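You operate a simulated robot arm through the tools that you are given. There is no shell and no other tool.

Carry out the task below with a simulated robot arm. There is one attempt and no reset: what you move stays moved.

JOB
Swap the magnet clamps on seats five and seven by way of seat six.
Fine: one press of a seat's air button frees its clamp; three moves; the bond must hold.

It is judged by the outcome, as a careful person would: the job done as asked, and still so three seconds after it is handed in. It fails if anything else is knocked over, pushed out of place, dropped, spilled or broken.

ROBOT AND FRAMES
A 6-joint arm with a two-finger parallel gripper, fixed in place. Base frame: the origin is on the floor under the middle of its stand, x ahead of it, y to its left, z up; the work surface is at about z = 0.92. Readings come in m, rad, newtons and seconds.
With the tool pointing down near the work surface it reaches from about 0.22 to 0.62 m from the base axis. Its first joint turns from -1.152 to 1.152 rad. Payload 2.7 kg.
The TCP is the grasp point between the finger pads, 0.023 m short of the fingertips. In the tool frame z runs along the fingers and y along their closing line. The gripper opens to 0.094 m. The fingers are 0.038 m wide and 0.01 m thick; the gripper's body (0.054 by 0.096 m) begins 0.039 m behind the TCP.
Orientation is that of the tool frame in the base frame, as [roll, pitch, yaw] about the fixed x, y, z axes, in that order (R = Rz(yaw) Ry(pitch) Rx(roll)). With the fingers straight down and closing along the base's y, the tool's x points along the base's -x, its y along +y and its z along -z.

CONTROLS
- The arm moves only by the tool move_arm. Its argument "motion" is a list of rows, each a list of 3 entries, a list of its own where there are three numbers: the shift along the base's x, y, z in m, then the turn, a rotation vector about the base's x, y, z in rad, then the opening, from 0 (shut) to 1 (fully open). In form: [[[dx, dy, dz], [wx, wy, wz], gripper], ...]. A call has 1 to 20 rows; each row shifts and turns the commanded pose from where the row before left it. A row lasts 0.2 s, in which the tool goes at most 0.05 m and 0.15 rad; a call with a longer step from one row to the next is refused whole, and so is a gripper value outside its range. A pose out of reach is approached as far as the arm can. The call stops where the force on the tool passes 40 N (or 10 N more than at its start, if that is more) or the arm is blocked; 0.2 s more then pass. Each finger travels about 0.045 m/s and halts on what it meets, pressing with about 27 N; the grip force reading is that of the motor and also rises with nothing between the fingers. The clock runs only during rows and for 0.2 s after the last one: add rows that do not move to give the fingers time. It gives the time, the measured TCP pose, the force on the tool (base axes), the opening and the grip force at its end, in the units of the frame above (readings bear some noise), with the torque about the TCP (base axes, N m) and any sound that the robot's microphone picked up.
- Cameras (640 x 400 px; columns grow to the right, rows downward): "scene" is fixed at [0.0962, -0.4563, 1.4131]; the picture's right is [0.63, -0.77, 0.00], its down [-0.45, -0.37, -0.82] and it looks along [0.63, 0.52, -0.58] (base axes); focal length 329 px, centre (320, 200). "wrist" rides on the gripper at [0.086, 0.016, -0.074] in the tool frame; the picture's right is [-0.18, 0.98, 0.00], its down [-0.58, -0.11, -0.81] and it looks along [-0.79, -0.15, 0.59] (tool axes); focal length 243 px, centre (320, 200).
- get_image(camera): a new picture of that camera. The clock stands still meanwhile.
- locate(camera, pixels): for up to 12 pixels [column, row] of the newest picture of that camera ("zoom" is the newest enlarged one), the place [x, y, z] in the base frame of the surface seen there, good to about 0.002 m, but the place of the scene camera against the robot may be out by one fixed shift of up to 0.025 m in any direction. The clock stands still meanwhile.
- inspect(camera, box): a new picture of the part [left, top, right, bottom] of that camera's present view, enlarged. The clock stands still meanwhile.
- job_done(): hands the job in; it is judged then, once.

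Open the gripper and draw the arm clear of the work before you hand the job in, unless the task says otherwise.

The tools are called by a JSON object that holds its "op" and its "data". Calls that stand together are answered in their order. move_arm: Moves the arm, as the interface text tells. Its arguments: {"type":"object","properties":{"motion":{"type":"array"}},"required":["motion"]} The other tools are called the same way: get_image (camera) takes a picture; locate (camera, pixels) gives the place of the surface under pixels of a picture; inspect (camera, box) takes an enlarged picture of a part of a camera's view; job_done () hands the job in.

At the start:

```text
clock: 0.0
tcp_pos: [0.4052, -0.2414, 1.1859]
orientation: [-3.141, 0.001, 3.141]
ft_force: [-0.2, 0.4, -0.4]
torque: [0.02, -0.01, -0.01]
grip_width: 0.0941
grip_force: 0.0
```

scene: 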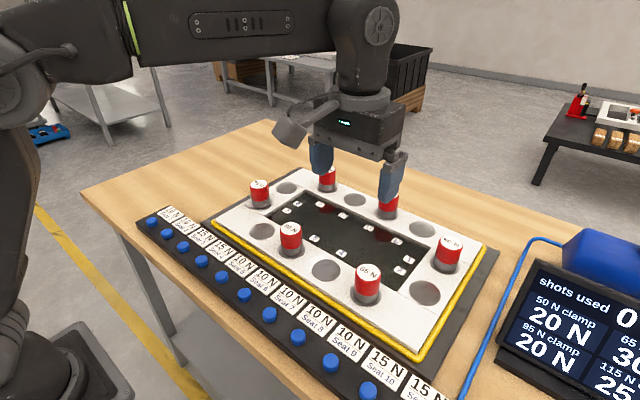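
wrist: 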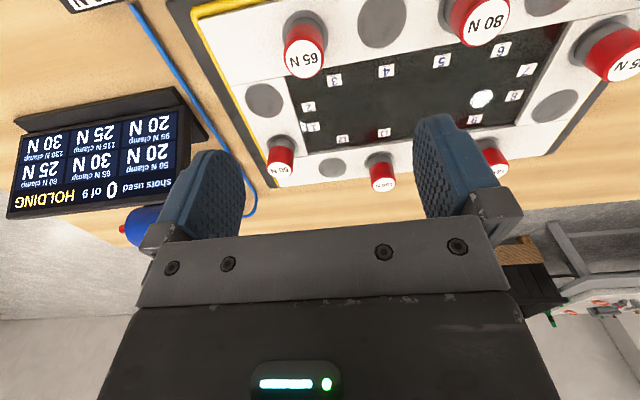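

The scene shows a frame with red clamps on seats, a row of blue air buttons with labels, and a display. I'll look closer at the parts before moving.

{"op": "inspect", "data": {"camera": "scene", "box": [200, 150, 500, 340]}}

{"op": "inspect", "data": {"camera": "scene", "box": [480, 230, 640, 400]}}

{"op": "inspect", "data": {"camera": "scene", "box": [130, 190, 460, 400]}}

{"op": "inspect", "data": {"camera": "wrist", "box": [180, 0, 640, 200]}}

{"op": "inspect", "data": {"camera": "wrist", "box": [0, 80, 220, 230]}}

```text
2.11 times, centred on (350, 245) of scene
```

zoom: 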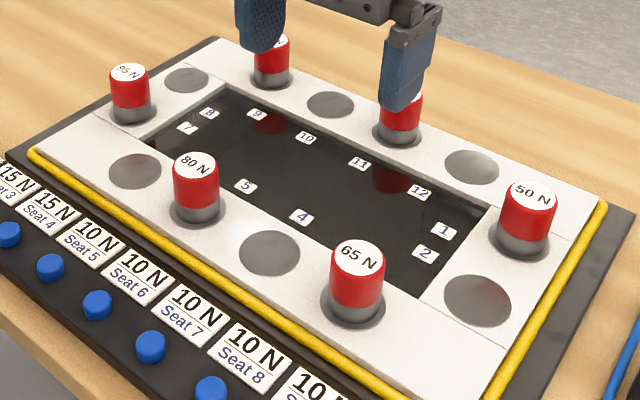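

```text
2.35 times, centred on (560, 315) of scene
```

zoom: 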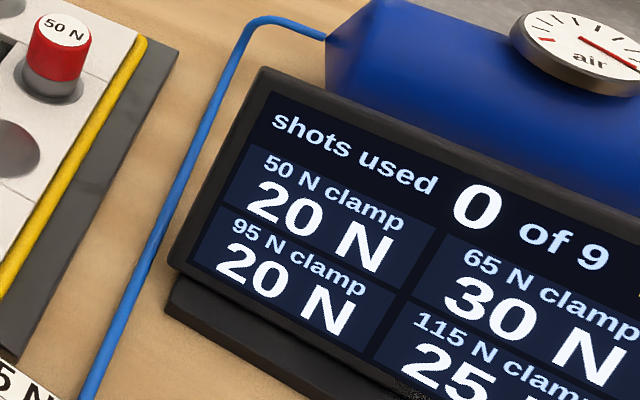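

```text
1.90 times, centred on (295, 295) of scene
```

zoom: 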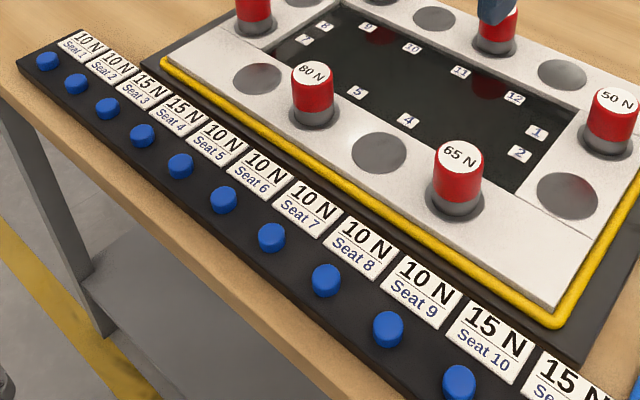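

```text
1.39 times, centred on (410, 100) of wrist
```

zoom: 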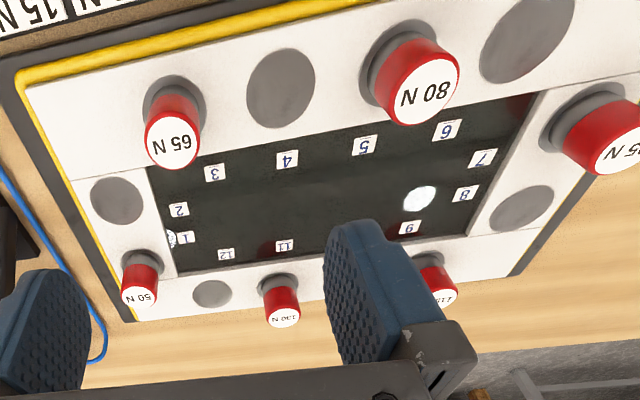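

```text
2.67 times, centred on (110, 155) of wrist
```

zoom: 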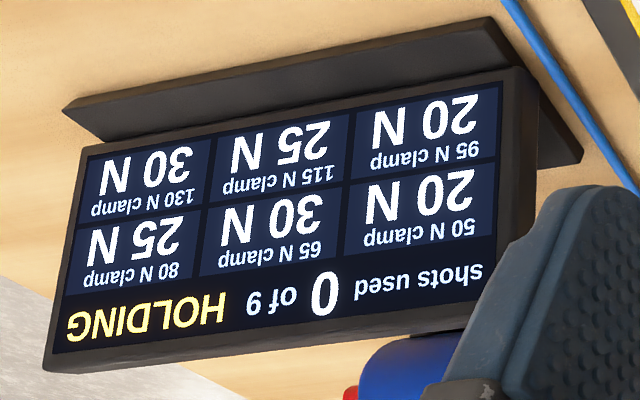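

Layout so far: 65 N on seat 3, 80 N on seat 5, 95 N on seat 7, 115 N on seat 9, 130 N on seat 11, 50 N on seat 1, evens empty; the display says HOLDING, 0 of 9 shots. I'll locate clamp tops, seats and buttons in both camera views.

{"op": "get_image", "data": {"camera": "scene"}}

{"op": "locate", "data": {"camera": "scene", "pixels": [[259, 184], [290, 227], [367, 270], [449, 243], [264, 231], [326, 271], [286, 188], [201, 261], [221, 277], [244, 295], [269, 314], [297, 338]]}}

{"op": "get_image", "data": {"camera": "wrist"}}

{"op": "locate", "data": {"camera": "wrist", "pixels": [[305, 60], [382, 20], [487, 20], [630, 60], [264, 100], [555, 107], [280, 172], [383, 184], [245, 50], [440, 55], [160, 20], [340, 130]]}}

{"op": "inspect", "data": {"camera": "scene", "box": [320, 300, 480, 400]}}

```text
taken
```

scene: 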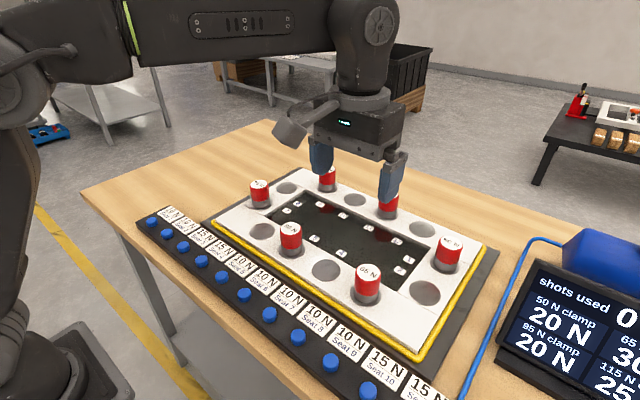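

```text
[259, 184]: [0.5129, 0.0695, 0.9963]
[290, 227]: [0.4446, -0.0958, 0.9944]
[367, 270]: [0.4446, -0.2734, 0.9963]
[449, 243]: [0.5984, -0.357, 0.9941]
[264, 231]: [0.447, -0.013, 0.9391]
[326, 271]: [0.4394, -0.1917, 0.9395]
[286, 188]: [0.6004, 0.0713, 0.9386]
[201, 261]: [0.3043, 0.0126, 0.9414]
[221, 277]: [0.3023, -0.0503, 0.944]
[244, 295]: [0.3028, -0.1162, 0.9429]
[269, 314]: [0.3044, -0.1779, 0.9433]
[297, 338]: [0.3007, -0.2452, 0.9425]
```

```text
taken
```

wrist: 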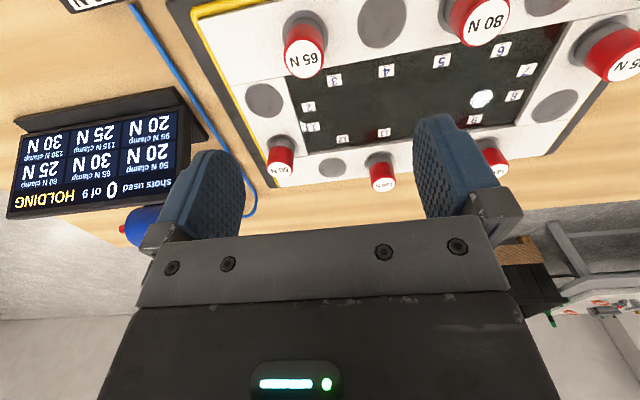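

```text
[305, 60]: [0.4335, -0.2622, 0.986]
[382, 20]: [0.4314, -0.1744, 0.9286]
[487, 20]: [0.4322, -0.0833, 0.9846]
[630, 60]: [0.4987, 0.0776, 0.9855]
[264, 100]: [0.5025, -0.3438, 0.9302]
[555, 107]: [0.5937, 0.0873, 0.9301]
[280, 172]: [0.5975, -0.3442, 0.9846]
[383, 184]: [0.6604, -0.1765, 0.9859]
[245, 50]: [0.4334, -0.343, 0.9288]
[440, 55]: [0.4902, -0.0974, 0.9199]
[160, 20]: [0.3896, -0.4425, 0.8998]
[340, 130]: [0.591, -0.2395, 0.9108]
```

```text
4.00 times, centred on (400, 350) of scene
```

zoom: 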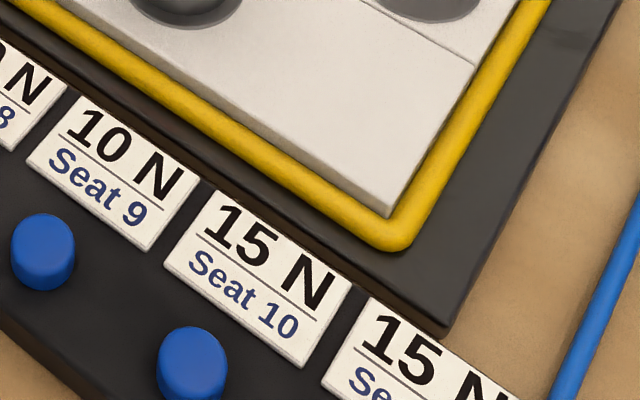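

The wrist camera puts the seat 3 and seat 5 clamp tops at about (0.433, -0.262, 0.986) and (0.432, -0.083, 0.985). The scene camera therefore reads about (+0.012, -0.012, +0.010) too far. I'll move up high towards the buttons so the wrist camera can measure them directly.

{"op": "move_arm", "data": {"motion": [[[-0.025, 0.038, -0.004], [0, 0, 0], 1], [[-0.025, 0.038, -0.004], [0, 0, 0], 1], [[-0.025, 0.038, -0.004], [0, 0, 0], 1], [[-0.025, 0.038, -0.004], [0, 0, 0], 1], [[-0.025, 0.038, -0.004], [0, 0, 0], 1], [[0, 0, 0], [0, 0, 0], 1]]}}

{"op": "get_image", "data": {"camera": "wrist"}}

{"op": "get_image", "data": {"camera": "scene"}}

```text
clock: 1.4
tcp_pos: [0.2809, -0.0516, 1.1652]
orientation: [-3.141, 0.001, 3.141]
ft_force: [-0.2, 0.6, -0.7]
torque: [-0.01, 0.02, -0.05]
grip_width: 0.0938
grip_force: 0.0
```

```text
taken
```

wrist: 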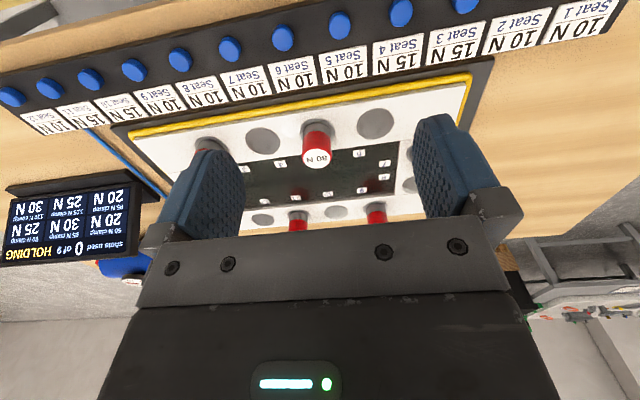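

```text
taken
```

scene: 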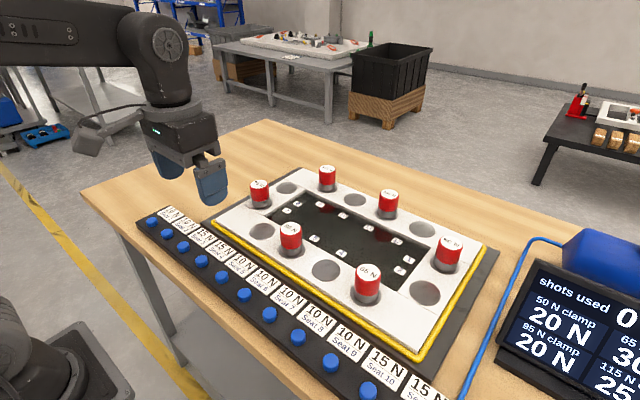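

The wrist camera now sees the button row (seat 5's button at about (340,25), seat 7's at about (230,48)). I'll enlarge it to confirm which label goes with which button, and locate those points.

{"op": "locate", "data": {"camera": "wrist", "pixels": [[340, 25], [343, 60], [283, 38], [292, 74], [230, 48], [242, 86], [400, 12], [316, 158], [263, 140], [375, 123], [408, 175], [200, 100]]}}

{"op": "inspect", "data": {"camera": "wrist", "box": [180, 0, 480, 190]}}

{"op": "inspect", "data": {"camera": "scene", "box": [200, 150, 480, 320]}}

{"op": "inspect", "data": {"camera": "wrist", "box": [0, 60, 200, 190]}}

```text
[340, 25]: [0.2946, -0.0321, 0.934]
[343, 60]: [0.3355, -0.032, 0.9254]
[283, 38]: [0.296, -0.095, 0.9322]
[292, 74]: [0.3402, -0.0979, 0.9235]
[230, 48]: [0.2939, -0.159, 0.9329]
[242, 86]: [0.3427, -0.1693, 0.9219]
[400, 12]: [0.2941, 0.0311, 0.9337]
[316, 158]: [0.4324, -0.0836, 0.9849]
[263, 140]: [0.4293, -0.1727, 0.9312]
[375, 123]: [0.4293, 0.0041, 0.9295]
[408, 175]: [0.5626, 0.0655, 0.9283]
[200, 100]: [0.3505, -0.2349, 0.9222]
```

```text
2.11 times, centred on (330, 95) of wrist
```

zoom: 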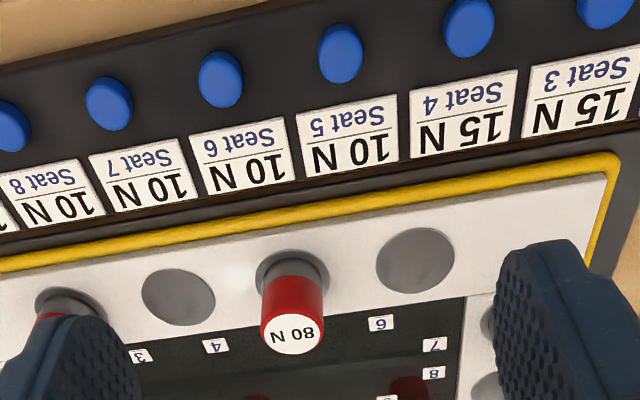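

```text
2.29 times, centred on (340, 235) of scene
```

zoom: 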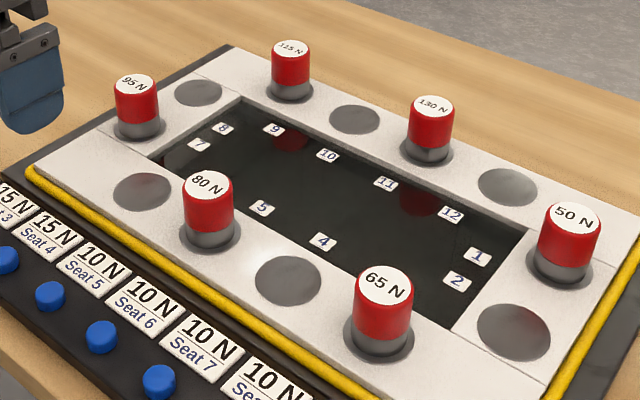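

```text
3.08 times, centred on (100, 125) of wrist
```

zoom: 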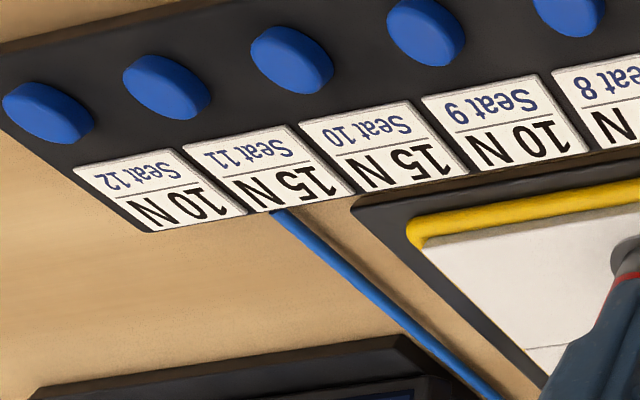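

Label mapping is confirmed: seat 5's button is at about (0.295, -0.032, 0.934), seat 6's at (0.296, -0.095) and seat 7's at (0.294, -0.159). I'll shift sideways so seats 5, 6 and 7 all show between the fingers and can be measured exactly.

{"op": "move_arm", "data": {"motion": [[[0, 0.035, -0.02], [0, 0, 0], 1], [[0, 0.035, -0.02], [0, 0, 0], 1], [[0, 0, 0], [0, 0, 0], 1]]}}

{"op": "get_image", "data": {"camera": "wrist"}}

{"op": "inspect", "data": {"camera": "wrist", "box": [200, 60, 440, 210]}}

```text
clock: 2.2
tcp_pos: [0.2807, 0.02, 1.1253]
orientation: [-3.141, -0.002, -3.14]
ft_force: [-0.5, 1.0, -0.3]
torque: [-0.01, 0.01, 0.03]
grip_width: 0.0941
grip_force: 0.0
```

```text
taken
```

wrist: 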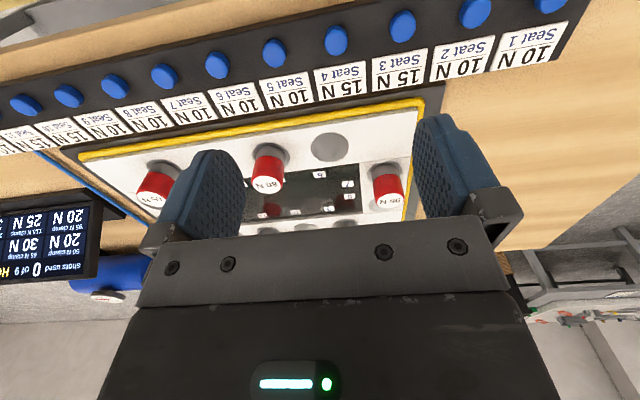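

```text
2.67 times, centred on (320, 135) of wrist
```

zoom: 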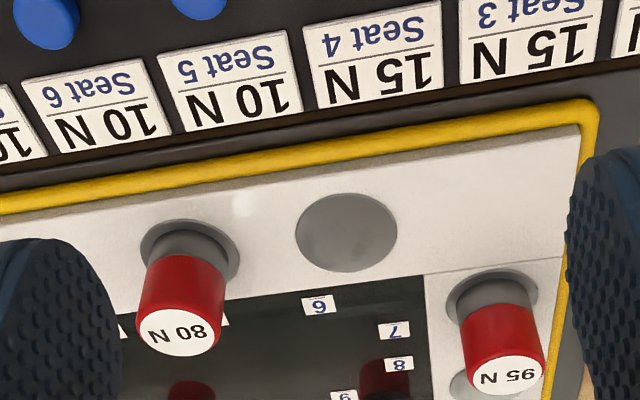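

The enlarged view shows 80 N at zoom (178,332), the empty seat 6 disc at (346,232), and 95 N at (505,375). I'll locate the edges and centres.

{"op": "locate", "data": {"camera": "zoom", "pixels": [[178, 332], [141, 330], [214, 330], [297, 232], [396, 232], [346, 196], [346, 270], [505, 375], [468, 375], [542, 372], [178, 350], [505, 392]]}}

{"op": "locate", "data": {"camera": "zoom", "pixels": [[142, 245], [239, 250], [448, 298], [536, 295], [190, 235], [488, 282], [180, 265], [490, 315], [346, 232], [180, 222], [200, 5], [45, 20]]}}

```text
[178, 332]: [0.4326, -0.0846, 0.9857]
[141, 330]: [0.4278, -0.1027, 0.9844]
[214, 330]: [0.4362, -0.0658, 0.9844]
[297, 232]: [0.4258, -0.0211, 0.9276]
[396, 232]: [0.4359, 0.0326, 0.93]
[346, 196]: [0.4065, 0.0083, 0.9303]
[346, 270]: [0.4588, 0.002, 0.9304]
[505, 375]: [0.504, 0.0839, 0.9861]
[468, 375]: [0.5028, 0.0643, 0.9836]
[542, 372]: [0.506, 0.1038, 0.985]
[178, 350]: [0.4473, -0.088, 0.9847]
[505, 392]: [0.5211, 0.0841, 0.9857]
```

```text
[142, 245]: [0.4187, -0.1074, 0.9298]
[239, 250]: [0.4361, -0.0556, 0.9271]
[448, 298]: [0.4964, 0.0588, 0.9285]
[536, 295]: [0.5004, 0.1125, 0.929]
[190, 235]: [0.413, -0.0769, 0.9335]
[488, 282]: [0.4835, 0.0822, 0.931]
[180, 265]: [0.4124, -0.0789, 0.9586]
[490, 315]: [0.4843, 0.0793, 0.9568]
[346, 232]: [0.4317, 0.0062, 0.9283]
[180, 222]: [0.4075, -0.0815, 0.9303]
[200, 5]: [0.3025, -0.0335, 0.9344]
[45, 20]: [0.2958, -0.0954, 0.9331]
```

The clamps are about 40 mm across with tops at z 0.985. Seat 5 is at (0.432, -0.0845), seat 6 at (0.432, 0.005), seat 7 at (0.504, 0.084), and the plate is at z 0.93. I'll shut the gripper and hover the fingertips over seat 5's button at (0.295, -0.032).

{"op": "move_arm", "data": {"motion": [[[0.0036, -0.013, -0.031], [0, 0, 0], 0], [[0.0036, -0.013, -0.031], [0, 0, 0], 0], [[0.0036, -0.013, -0.031], [0, 0, 0], 0], [[0.0035, -0.013, -0.032], [0, 0, 0], 0], [[0, 0, 0], [0, 0, 0], 0], [[0, 0, 0], [0, 0, 0], 0], [[0, 0, -0.02], [0, 0, 0], 0]]}}

{"op": "get_image", "data": {"camera": "scene"}}

{"op": "get_image", "data": {"camera": "wrist"}}

```text
clock: 3.8
tcp_pos: [0.2956, -0.0328, 0.9836]
orientation: [-3.14, 0.0, -3.142]
ft_force: [-0.2, 0.2, 0.2]
torque: [-0.02, 0.0, 0.04]
grip_width: 0.0
grip_force: 26.8
```

```text
taken
```

scene: 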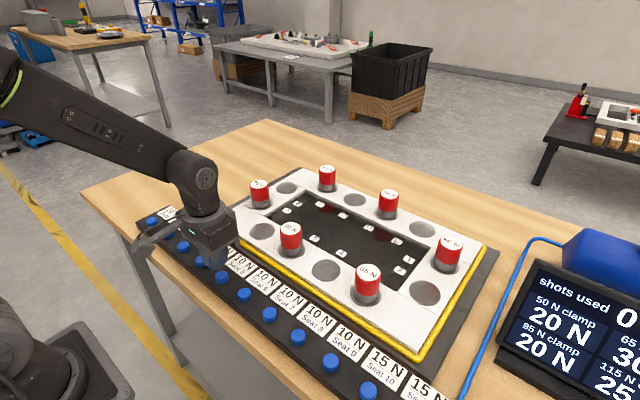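

```text
taken
```

wrist: 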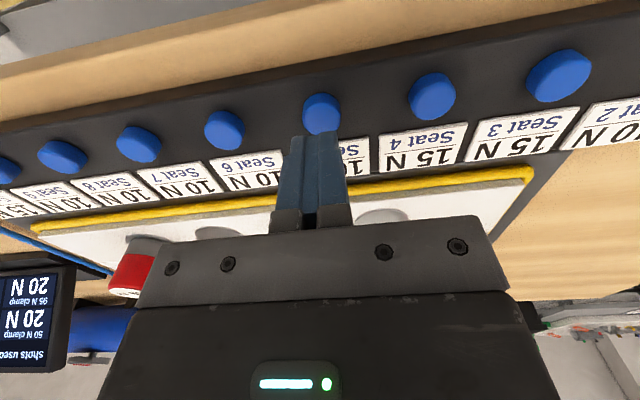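

The closed fingertips line up with seat 5's button (at (320,113) in the wrist view), with the tips about 27 mm above it. I'll check the button's centre and then descend to just above it.

{"op": "locate", "data": {"camera": "wrist", "pixels": [[320, 112], [304, 112], [338, 108], [322, 96], [225, 128], [432, 95], [138, 144]]}}

{"op": "move_arm", "data": {"motion": [[[0, 0, -0.01], [0, 0, 0], 0], [[0, 0, -0.01], [0, 0, 0], 0], [[0, 0, 0], [0, 0, 0], 0]]}}

```text
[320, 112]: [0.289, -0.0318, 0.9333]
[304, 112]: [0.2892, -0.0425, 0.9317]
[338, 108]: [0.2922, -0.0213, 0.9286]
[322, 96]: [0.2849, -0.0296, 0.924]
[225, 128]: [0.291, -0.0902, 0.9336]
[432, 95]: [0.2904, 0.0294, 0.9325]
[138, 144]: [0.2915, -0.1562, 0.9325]
```

```text
clock: 4.6
tcp_pos: [0.2968, -0.032, 0.9602]
orientation: [3.14, -0.001, -3.14]
ft_force: [0.3, 0.8, 0.4]
torque: [0.0, 0.02, 0.01]
grip_width: 0.0003
grip_force: 26.8
```

The tips are now about 3 mm above the button with no contact force. I'll press down in small steps and watch the force and sound.

{"op": "move_arm", "data": {"motion": [[[-0.002, 0, -0.002], [0, 0, 0], 0], [[0, 0, -0.002], [0, 0, 0], 0]]}}

```text
clock: 5.2
tcp_pos: [0.2915, -0.0333, 0.9574]
orientation: [-3.141, 0.001, -3.141]
ft_force: [-1.2, 0.1, 0.4]
torque: [-0.01, -0.02, 0.0]
grip_width: 0.0002
grip_force: 27.3
```

No contact yet (force about 0, tip at about z 0.935). I'll continue a few mm further.

{"op": "move_arm", "data": {"motion": [[[0, 0, -0.0015], [0, 0, 0], 0], [[0, 0, -0.0015], [0, 0, 0], 0]]}}

```text
clock: 5.8
tcp_pos: [0.2917, -0.0326, 0.9542]
orientation: [-3.141, 0.002, -3.141]
ft_force: [1.0, -1.0, 0.3]
torque: [-0.02, -0.07, 0.01]
grip_width: 0.0
grip_force: 27.3
```

Still no contact force at tip z of about 0.931. I'll continue down in small steps.

{"op": "move_arm", "data": {"motion": [[[0, 0, -0.0015], [0, 0, 0], 0], [[0, 0, -0.0015], [0, 0, 0], 0]]}}

{"op": "inspect", "data": {"camera": "scene", "box": [480, 230, 640, 400]}}

{"op": "get_image", "data": {"camera": "wrist"}}

```text
clock: 6.4
tcp_pos: [0.294, -0.0331, 0.9507]
orientation: [-3.141, 0.001, -3.141]
ft_force: [-0.7, 1.7, 2.3]
torque: [0.01, 0.0, 0.02]
grip_width: 0.0
grip_force: 26.3
heard: click
```

```text
2.35 times, centred on (560, 315) of scene
```

zoom: 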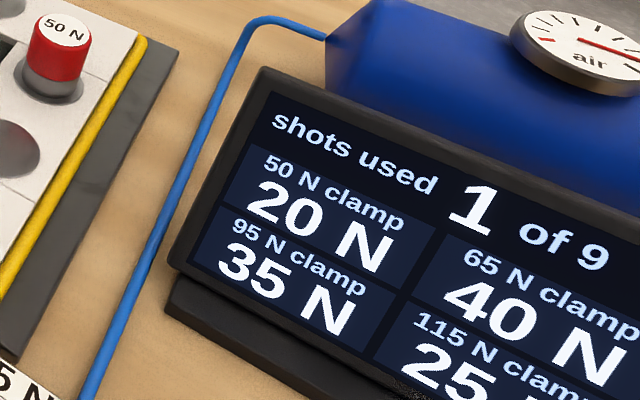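

```text
taken
```

wrist: 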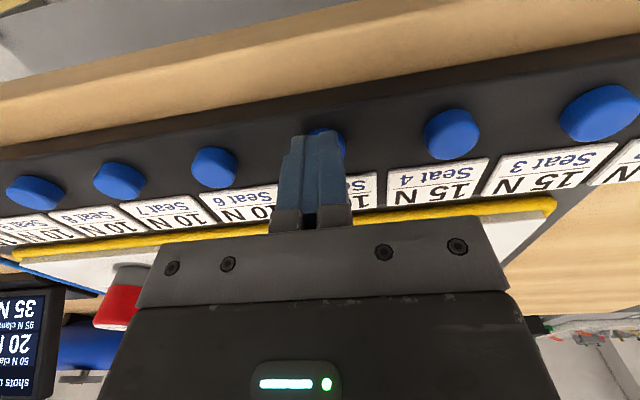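

A click was heard and the display shows 1 of 9 shots, with loads now 65 N→40 and 95 N→35, so seat 5's clamp is free. I'll rise, cross to the 80 N clamp at (0.432, -0.0845) with the fingers opening, descend around it and close.

{"op": "move_arm", "data": {"motion": [[[0, 0, 0.035], [0, 0, 0], 0.3], [[0, 0, 0.035], [0, 0, 0], 0.8], [[0.0348, -0.013, 0], [0, 0, 0], 0.8], [[0.0348, -0.013, 0], [0, 0, 0], 0.8], [[0.0348, -0.013, 0], [0, 0, 0], 0.8], [[0.0348, -0.013, 0], [0, 0, 0], 0.8], [[0, 0, 0], [0, 0, 0], 0.8], [[0, 0, -0.029], [0, 0, 0], 0.8], [[0, 0, -0.029], [0, 0, 0], 0.8], [[0, 0, 0], [0, 0, 0], 0.8], [[0, 0, 0], [0, 0, 0], 0], [[0, 0, 0], [0, 0, 0], 0], [[0, 0, 0], [0, 0, 0], 0], [[0, 0, 0], [0, 0, 0], 0]]}}

```text
clock: 9.4
tcp_pos: [0.4319, -0.0876, 0.9619]
orientation: [-3.141, 0.0, -3.141]
ft_force: [0.4, 0.2, 0.4]
torque: [0.04, -0.05, 0.02]
grip_width: 0.0435
grip_force: 27.4
```

The fingers stopped on the clamp at 43.5 mm with 27 N grip. I'll lift slightly and check that it comes free without pulling.

{"op": "move_arm", "data": {"motion": [[[0, 0, 0.004], [0, 0, 0], 0], [[0, 0, 0.01], [0, 0, 0], 0], [[0, 0, 0.02], [0, 0, 0], 0], [[0, 0, 0.03], [0, 0, 0], 0], [[0, 0, 0.02], [0, 0, 0], 0]]}}

{"op": "get_image", "data": {"camera": "scene"}}

{"op": "get_image", "data": {"camera": "wrist"}}

```text
clock: 10.6
tcp_pos: [0.4333, -0.0852, 1.0465]
orientation: [-3.142, 0.0, 3.141]
ft_force: [-0.3, 0.4, -3.0]
torque: [0.02, 0.04, 0.01]
grip_width: 0.0434
grip_force: 27.2
```

```text
taken
```

scene: 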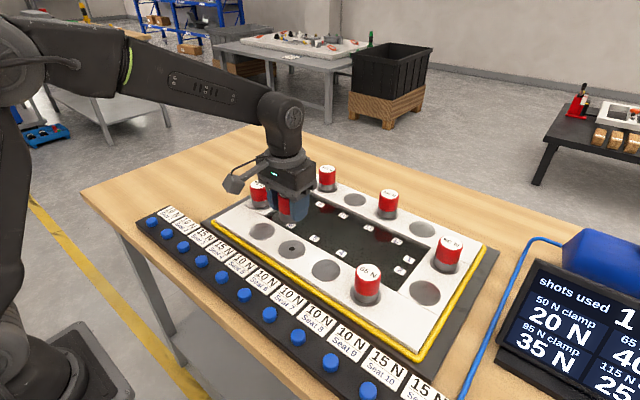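

```text
taken
```

wrist: 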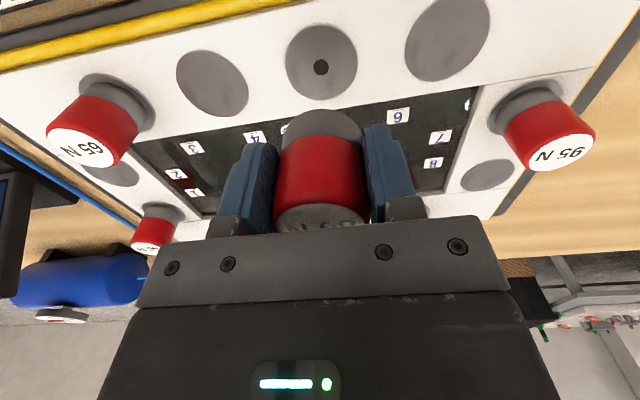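

The 80 N clamp is lifted (about 3 N weight). Seat 5's disc now shows a dark dot at about wrist (320,67) that the other empty seats lack, so I'll enlarge it.

{"op": "inspect", "data": {"camera": "wrist", "box": [160, 0, 500, 120]}}

{"op": "inspect", "data": {"camera": "scene", "box": [240, 210, 360, 290]}}

{"op": "inspect", "data": {"camera": "scene", "box": [480, 230, 640, 400]}}

{"op": "locate", "data": {"camera": "wrist", "pixels": [[320, 67], [320, 45], [288, 62], [355, 62], [448, 38], [408, 40], [488, 30], [545, 140]]}}

```text
1.88 times, centred on (330, 60) of wrist
```

zoom: 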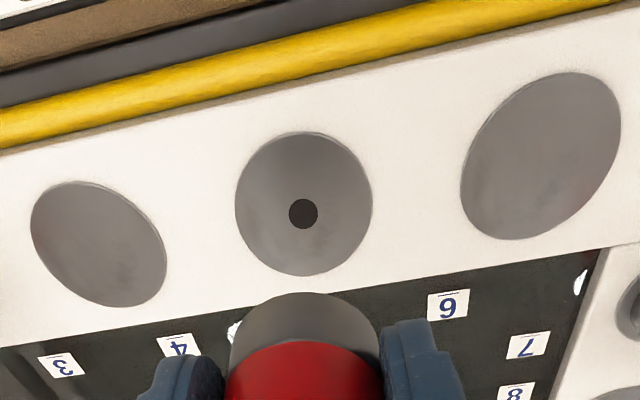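

```text
5.00 times, centred on (300, 250) of scene
```

zoom: 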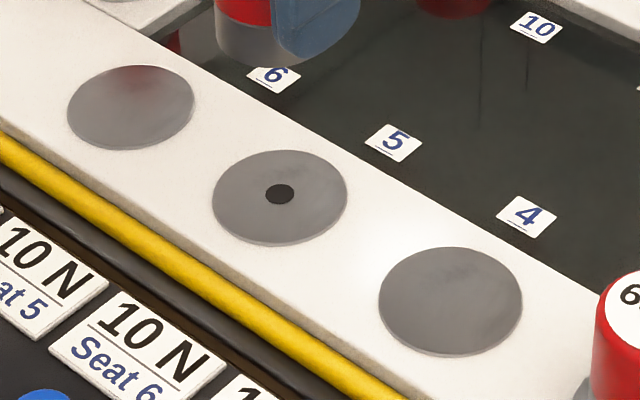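

```text
2.35 times, centred on (560, 315) of scene
```

zoom: 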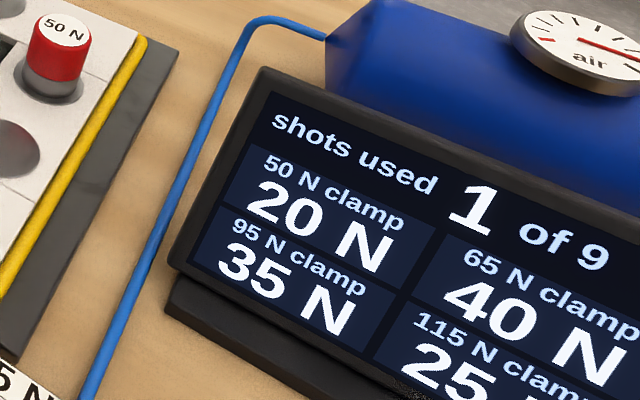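

```text
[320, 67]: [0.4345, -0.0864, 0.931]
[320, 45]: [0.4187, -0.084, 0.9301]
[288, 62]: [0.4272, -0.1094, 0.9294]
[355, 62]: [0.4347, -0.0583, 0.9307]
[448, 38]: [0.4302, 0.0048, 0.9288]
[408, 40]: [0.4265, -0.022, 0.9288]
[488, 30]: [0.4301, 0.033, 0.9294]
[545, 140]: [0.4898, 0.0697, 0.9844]
```

The dot is a small flat spot at seat 5's centre, about (0.4345, -0.086), roughly 12 mm wide. Loads are unchanged at 65→40 and 95→35. I'll carry the 80 N clamp over seat 6 at (0.432, 0.005) and lower it to about 10 mm above the plate.

{"op": "move_arm", "data": {"motion": [[[0, 0.03, 0], [0, 0, 0], 0], [[0, 0.03, 0], [0, 0, 0], 0], [[0, 0.0295, 0], [0, 0, 0], 0], [[0, 0, 0], [0, 0, 0], 0], [[0, 0, -0.025], [0, 0, 0], 0], [[0, 0, -0.025], [0, 0, 0], 0], [[0, 0, -0.02], [0, 0, 0], 0], [[0, 0, 0], [0, 0, 0], 0]]}}

{"op": "get_image", "data": {"camera": "wrist"}}

{"op": "inspect", "data": {"camera": "scene", "box": [220, 170, 340, 270]}}

```text
clock: 12.4
tcp_pos: [0.4324, 0.0032, 0.9751]
orientation: [-3.141, 0.0, 3.141]
ft_force: [0.6, -0.2, -3.9]
torque: [-0.02, 0.02, 0.03]
grip_width: 0.0432
grip_force: 27.1
```

```text
taken
```

wrist: 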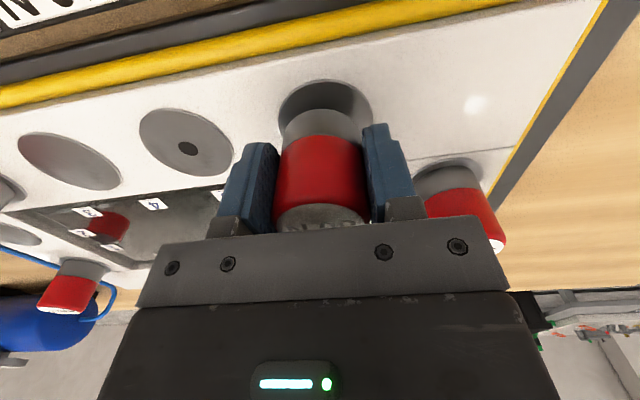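

```text
4.00 times, centred on (280, 220) of scene
```

zoom: 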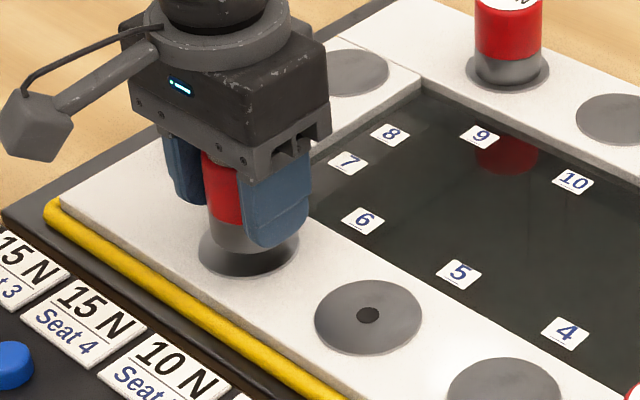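

The clamp hovers centred over seat 6's disc with about 12 mm to go. I'll lower it slowly to contact at about z 0.962.

{"op": "move_arm", "data": {"motion": [[[0, 0, -0.005], [0, 0, 0], 0], [[0, 0, -0.004], [0, 0, 0], 0], [[0, 0, -0.002], [0, 0, 0], 0], [[0, 0, -0.0015], [0, 0, 0], 0], [[0, 0, -0.0015], [0, 0, 0], 0], [[0, 0, 0], [0, 0, 0], 0]]}}

```text
clock: 13.8
tcp_pos: [0.4323, 0.003, 0.9618]
orientation: [3.14, 0.001, -3.141]
ft_force: [-5.6, 0.5, 10.5]
torque: [0.02, 0.09, 0.04]
grip_width: 0.0434
grip_force: 26.3
```

There's 10.5 N of upward contact force, so the clamp is on seat 6's surface. I'll check the display and view before releasing.

{"op": "inspect", "data": {"camera": "scene", "box": [480, 230, 640, 400]}}

{"op": "inspect", "data": {"camera": "scene", "box": [220, 170, 340, 270]}}

```text
2.35 times, centred on (560, 315) of scene
```

zoom: 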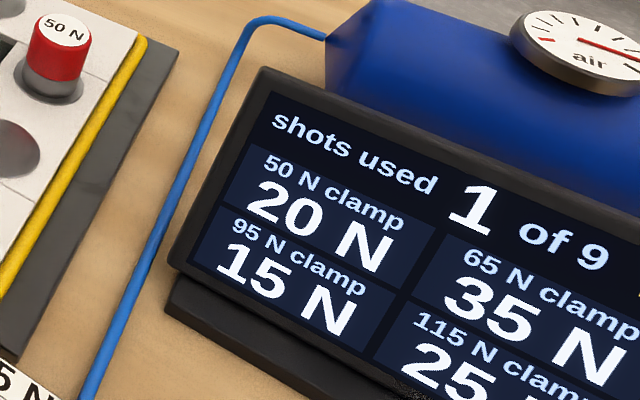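

```text
4.00 times, centred on (280, 220) of scene
```

zoom: 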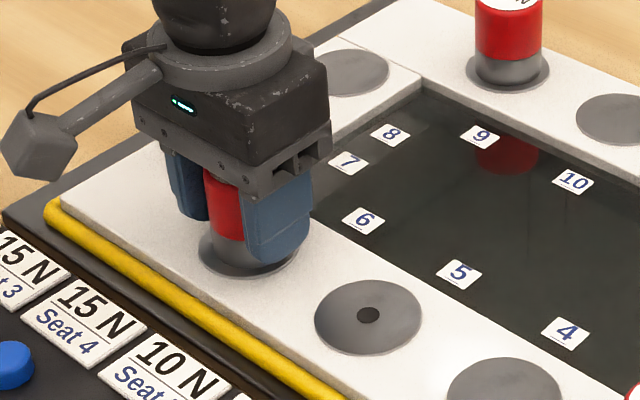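

The display now shows 95→15 and 65→35, which means the 80 N clamp is holding on seat 6. I'll open and rise clear.

{"op": "move_arm", "data": {"motion": [[[0, 0, 0.001], [0, 0, 0], 0.75], [[0, 0, 0], [0, 0, 0], 0.75], [[0, 0, 0], [0, 0, 0], 0.75], [[0, 0, 0.02], [0, 0, 0], 0.75], [[0, 0, 0.035], [0, 0, 0], 0.75], [[0, 0, 0.035], [0, 0, 0], 0.75], [[0, 0, 0.03], [0, 0, 0], 0.75]]}}

{"op": "get_image", "data": {"camera": "wrist"}}

{"op": "get_image", "data": {"camera": "scene"}}

```text
clock: 15.4
tcp_pos: [0.432, 0.0049, 1.0828]
orientation: [-3.141, -0.002, -3.141]
ft_force: [-0.4, 0.3, 0.4]
torque: [-0.01, 0.01, 0.05]
grip_width: 0.0704
grip_force: 0.1
```

```text
taken
```

wrist: 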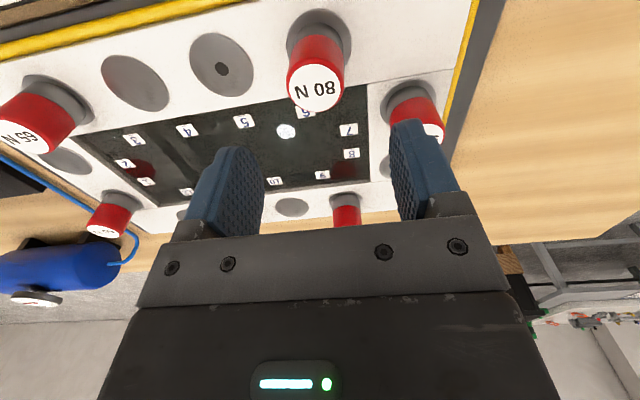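

```text
taken
```

scene: 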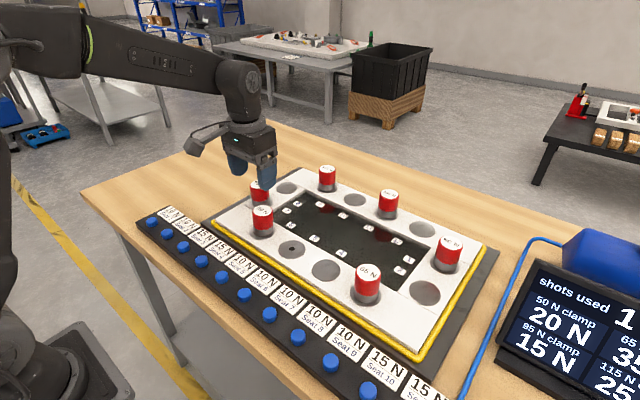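

The 80 N clamp stands upright on seat 6, and seat 5 is empty. Next I shut the gripper and go above seat 7's button at about (0.293, -0.158).

{"op": "move_arm", "data": {"motion": [[[-0.0278, -0.0326, 0], [0, 0, 0], 0], [[-0.0278, -0.0326, 0], [0, 0, 0], 0], [[-0.0278, -0.0326, 0], [0, 0, 0], 0], [[-0.0278, -0.0326, 0], [0, 0, 0], 0], [[-0.0278, -0.0326, 0], [0, 0, 0], 0], [[0, 0, -0.035], [0, 0, 0], 0], [[0, 0, -0.035], [0, 0, 0], 0], [[0, 0, -0.03], [0, 0, 0], 0], [[0, 0, 0], [0, 0, 0], 0]]}}

{"op": "get_image", "data": {"camera": "wrist"}}

{"op": "get_image", "data": {"camera": "scene"}}

```text
clock: 17.4
tcp_pos: [0.293, -0.1597, 0.9851]
orientation: [3.141, 0.0, 3.141]
ft_force: [0.8, -0.1, -0.1]
torque: [0.04, 0.02, 0.0]
grip_width: 0.0002
grip_force: 27.1
```

```text
taken
```

wrist: 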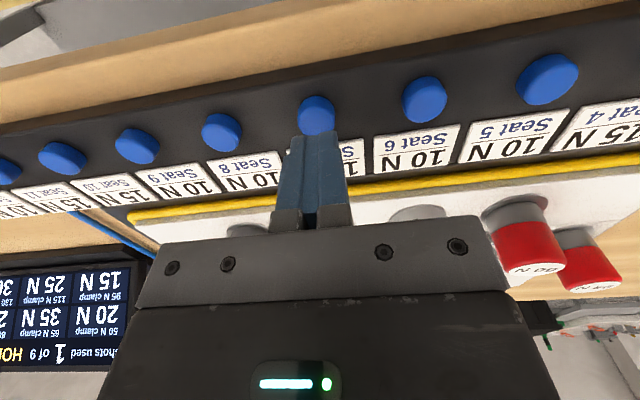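

```text
taken
```

scene: 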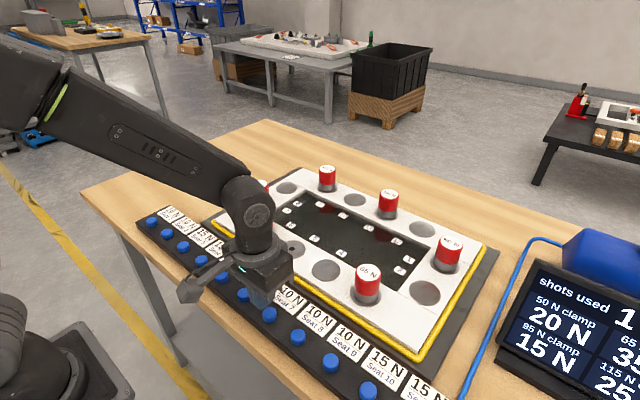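

The fingers are over the button between Seat 8's (left) and Seat 6's (right), i.e. Seat 7's button at wrist (316,115), and the status shows HOLDING. I'll press it once with the same depth as before.

{"op": "move_arm", "data": {"motion": [[[0, 0, -0.014], [0, 0, 0], 0], [[0, 0, -0.0135], [0, 0, 0], 0], [[0, 0, -0.002], [0, 0, 0], 0], [[0, 0, -0.002], [0, 0, 0], 0], [[0, 0, -0.0015], [0, 0, 0], 0]]}}

{"op": "inspect", "data": {"camera": "scene", "box": [480, 230, 640, 400]}}

{"op": "get_image", "data": {"camera": "wrist"}}

```text
clock: 18.6
tcp_pos: [0.2923, -0.1597, 0.9513]
orientation: [-3.14, -0.001, 3.141]
ft_force: [1.5, 1.5, 2.9]
torque: [0.03, -0.03, -0.01]
grip_width: 0.0
grip_force: 26.9
heard: click
```

```text
2.35 times, centred on (560, 315) of scene
```

zoom: 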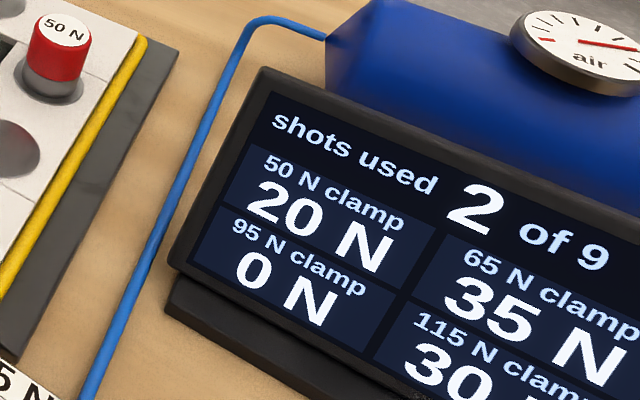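

```text
taken
```

wrist: 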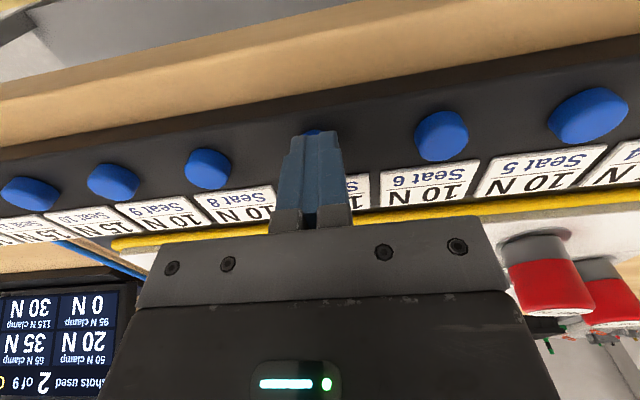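

The click came with 2 of 9 shots: 95 N→0 and 115 N→30, so seat 7's clamp is free. I'll rise, cross above everything to (0.504, 0.0845), descend around the 95 N clamp and close.

{"op": "move_arm", "data": {"motion": [[[0, 0, 0.045], [0, 0, 0], 0.3], [[0, 0, 0.045], [0, 0, 0], 0.8], [[0.0301, 0.0346, 0], [0, 0, 0], 0.8], [[0.0301, 0.0346, 0], [0, 0, 0], 0.8], [[0.0301, 0.0346, 0], [0, 0, 0], 0.8], [[0.0302, 0.0347, 0], [0, 0, 0], 0.8], [[0.0302, 0.0347, 0], [0, 0, 0], 0.8], [[0.0302, 0.0347, 0], [0, 0, 0], 0.8], [[0.0301, 0.0346, 0], [0, 0, 0], 0.8], [[0, 0, 0], [0, 0, 0], 0.8], [[0, 0, -0.039], [0, 0, 0], 0.8], [[0, 0, -0.039], [0, 0, 0], 0.8], [[0, 0, 0], [0, 0, 0], 0.8], [[0, 0, 0], [0, 0, 0], 0], [[0, 0, 0], [0, 0, 0], 0], [[0, 0, 0], [0, 0, 0], 0], [[0, 0, 0], [0, 0, 0], 0]]}}

```text
clock: 22.2
tcp_pos: [0.5053, 0.081, 0.9656]
orientation: [3.141, -0.001, 3.141]
ft_force: [1.1, 0.0, 0.9]
torque: [0.02, -0.02, 0.01]
grip_width: 0.0433
grip_force: 26.9
```

The fingers are closed on the 95 N clamp at 43.3 mm. I'll lift it clear.

{"op": "move_arm", "data": {"motion": [[[0, 0, 0.004], [0, 0, 0], 0], [[0, 0, 0.01], [0, 0, 0], 0], [[0, 0, 0.02], [0, 0, 0], 0], [[0, 0, 0.035], [0, 0, 0], 0], [[0, 0, 0.031], [0, 0, 0], 0]]}}

{"op": "get_image", "data": {"camera": "scene"}}

{"op": "get_image", "data": {"camera": "wrist"}}

```text
clock: 23.4
tcp_pos: [0.5049, 0.0825, 1.063]
orientation: [-3.141, -0.002, -3.141]
ft_force: [-0.4, 0.0, -2.8]
torque: [-0.01, 0.01, 0.05]
grip_width: 0.0434
grip_force: 26.8
```

```text
taken
```

scene: 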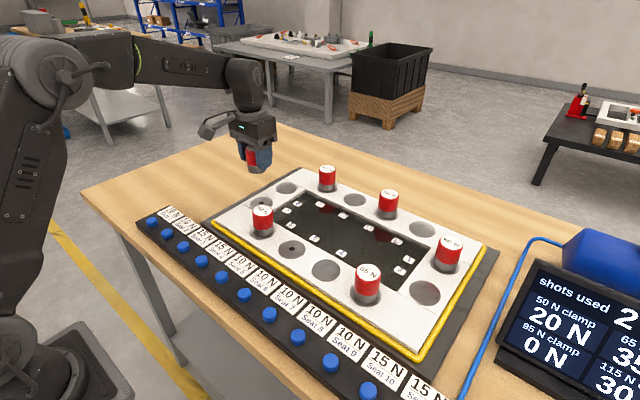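

```text
taken
```

wrist: 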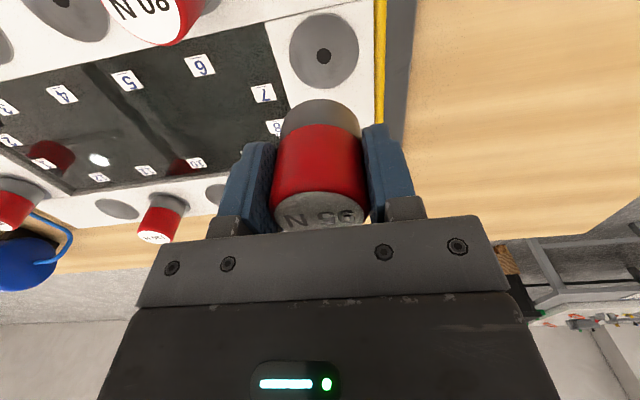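

Seat 7's disc has the same centre dot at wrist (322,55), so the dots are just an ordinary seat feature. I'll carry the 95 N clamp over seat 5 at (0.432, -0.0845) and lower it to about 12 mm above the plate.

{"op": "move_arm", "data": {"motion": [[[-0.018, -0.04225, 0], [0, 0, 0], 0], [[-0.018, -0.04225, 0], [0, 0, 0], 0], [[-0.018, -0.04225, 0], [0, 0, 0], 0], [[-0.018, -0.04225, 0], [0, 0, 0], 0], [[0, 0, 0], [0, 0, 0], 0], [[0, 0, -0.03], [0, 0, 0], 0], [[0, 0, -0.03], [0, 0, 0], 0], [[0, 0, -0.026], [0, 0, 0], 0], [[0, 0, 0], [0, 0, 0], 0]]}}

{"op": "inspect", "data": {"camera": "scene", "box": [230, 180, 350, 280]}}

{"op": "get_image", "data": {"camera": "wrist"}}

```text
clock: 25.4
tcp_pos: [0.4319, -0.0878, 0.9759]
orientation: [3.14, 0.0, 3.142]
ft_force: [0.6, 0.1, -3.5]
torque: [0.01, 0.03, 0.01]
grip_width: 0.0436
grip_force: 26.9
```

```text
4.00 times, centred on (290, 230) of scene
```

zoom: 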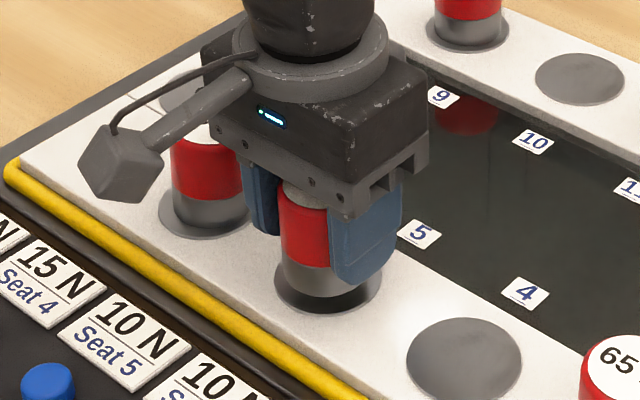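

```text
taken
```

wrist: 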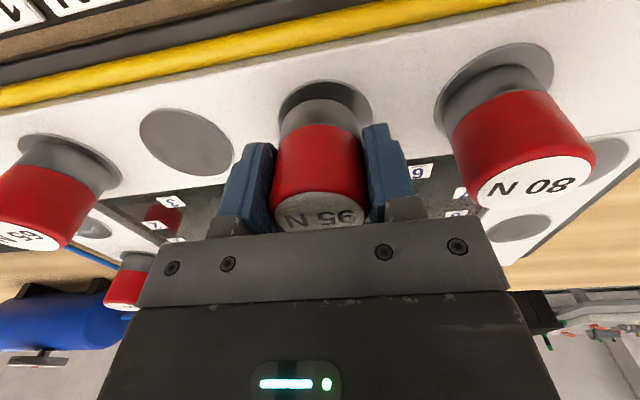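

The clamp is centred above seat 5's disc. I'll lower it slowly to contact as before.

{"op": "move_arm", "data": {"motion": [[[0, 0, -0.005], [0, 0, 0], 0], [[0, 0, -0.004], [0, 0, 0], 0], [[0, 0, -0.002], [0, 0, 0], 0], [[0, 0, -0.0015], [0, 0, 0], 0], [[0, 0, -0.0015], [0, 0, 0], 0], [[0, 0, 0], [0, 0, 0], 0]]}}

{"op": "inspect", "data": {"camera": "scene", "box": [480, 230, 640, 400]}}

{"op": "inspect", "data": {"camera": "scene", "box": [230, 180, 350, 280]}}

```text
clock: 26.8
tcp_pos: [0.4324, -0.0875, 0.9646]
orientation: [-3.142, 0.006, 3.139]
ft_force: [-4.6, 1.7, 25.5]
torque: [0.14, 0.11, -0.02]
grip_width: 0.0439
grip_force: 27.1
```

```text
2.35 times, centred on (560, 315) of scene
```

zoom: 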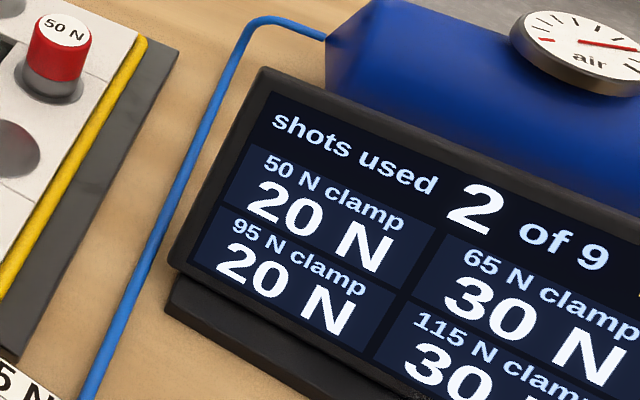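

```text
4.00 times, centred on (290, 230) of scene
```

zoom: 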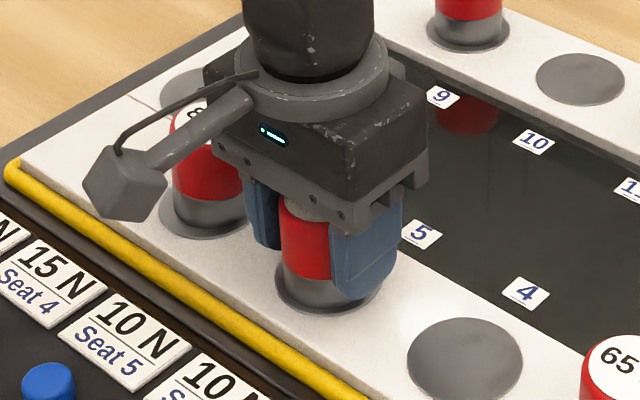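

95 N→20 and 65 N→30: the 95 N clamp is holding on seat 5. I'll open and rise clear.

{"op": "move_arm", "data": {"motion": [[[0, 0, 0.002], [0, 0, 0], 0.7], [[0, 0, 0], [0, 0, 0], 0.7], [[0, 0, 0], [0, 0, 0], 0.7], [[0, 0, 0], [0, 0, 0], 0.7], [[0, 0, 0.02], [0, 0, 0], 0.7], [[0, 0, 0.035], [0, 0, 0], 0.7], [[0, 0, 0.035], [0, 0, 0], 0.7], [[0, 0, 0.03], [0, 0, 0], 0.7]]}}

{"op": "get_image", "data": {"camera": "wrist"}}

{"op": "get_image", "data": {"camera": "scene"}}

```text
clock: 28.6
tcp_pos: [0.4332, -0.0882, 1.087]
orientation: [-3.141, 0.001, -3.141]
ft_force: [0.6, 0.4, 0.5]
torque: [-0.03, 0.02, -0.02]
grip_width: 0.0658
grip_force: 0.0
```

```text
taken
```

wrist: 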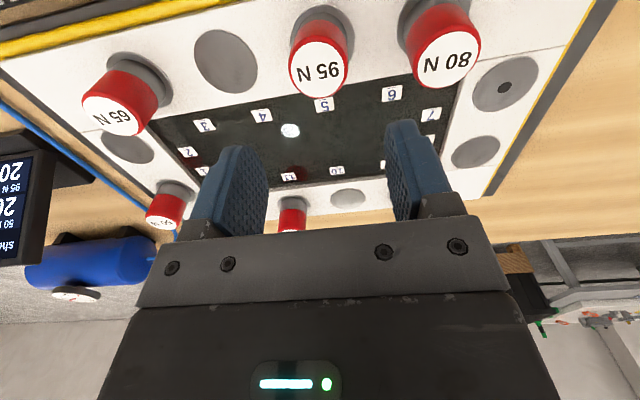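

```text
taken
```

scene: 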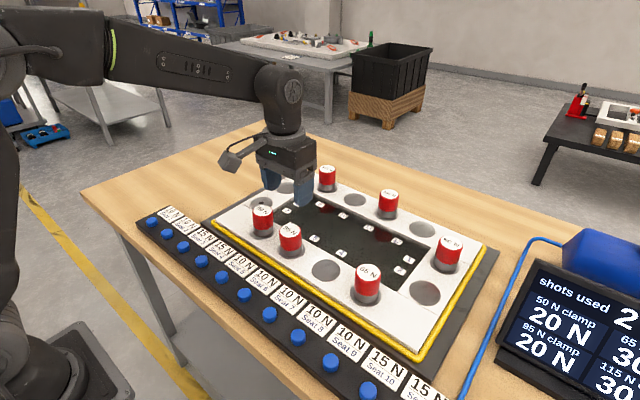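

The 95 N clamp stands on seat 5 and the 80 N on seat 6. Now I shut the gripper and go above seat 6's button at (0.293, -0.095).

{"op": "move_arm", "data": {"motion": [[[-0.03475, -0.0026, 0], [0, 0, 0], 0], [[-0.03475, -0.0026, 0], [0, 0, 0], 0], [[-0.03475, -0.0026, 0], [0, 0, 0], 0], [[-0.03475, -0.0027, 0], [0, 0, 0], 0], [[0, 0, -0.035], [0, 0, 0], 0], [[0, 0, -0.035], [0, 0, 0], 0], [[0, 0, -0.031], [0, 0, 0], 0], [[0, 0, 0], [0, 0, 0], 0]]}}

{"op": "get_image", "data": {"camera": "wrist"}}

{"op": "get_image", "data": {"camera": "scene"}}

```text
clock: 30.4
tcp_pos: [0.2891, -0.0942, 0.986]
orientation: [3.141, -0.001, -3.141]
ft_force: [0.2, 1.6, -0.2]
torque: [0.04, -0.02, -0.01]
grip_width: 0.0
grip_force: 26.8
```

```text
taken
```

wrist: 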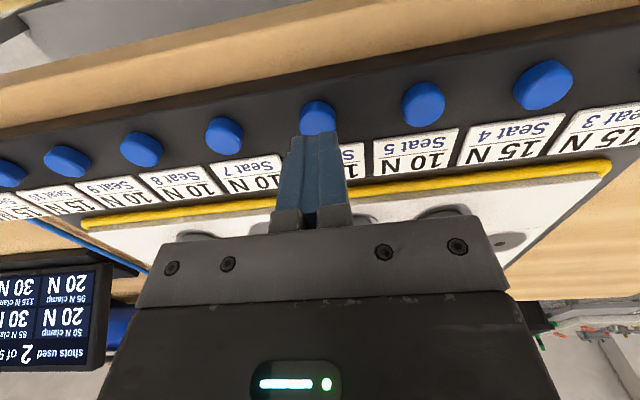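

```text
taken
```

scene: 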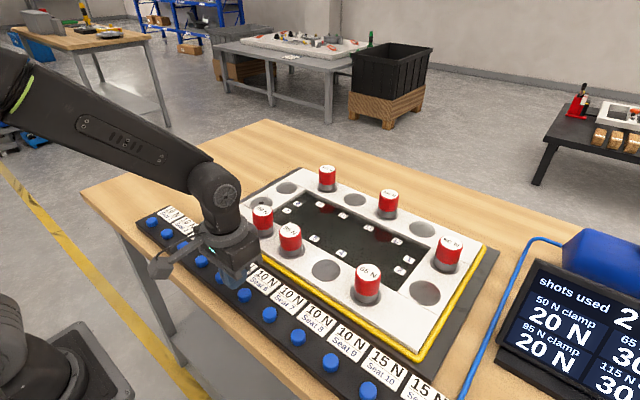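

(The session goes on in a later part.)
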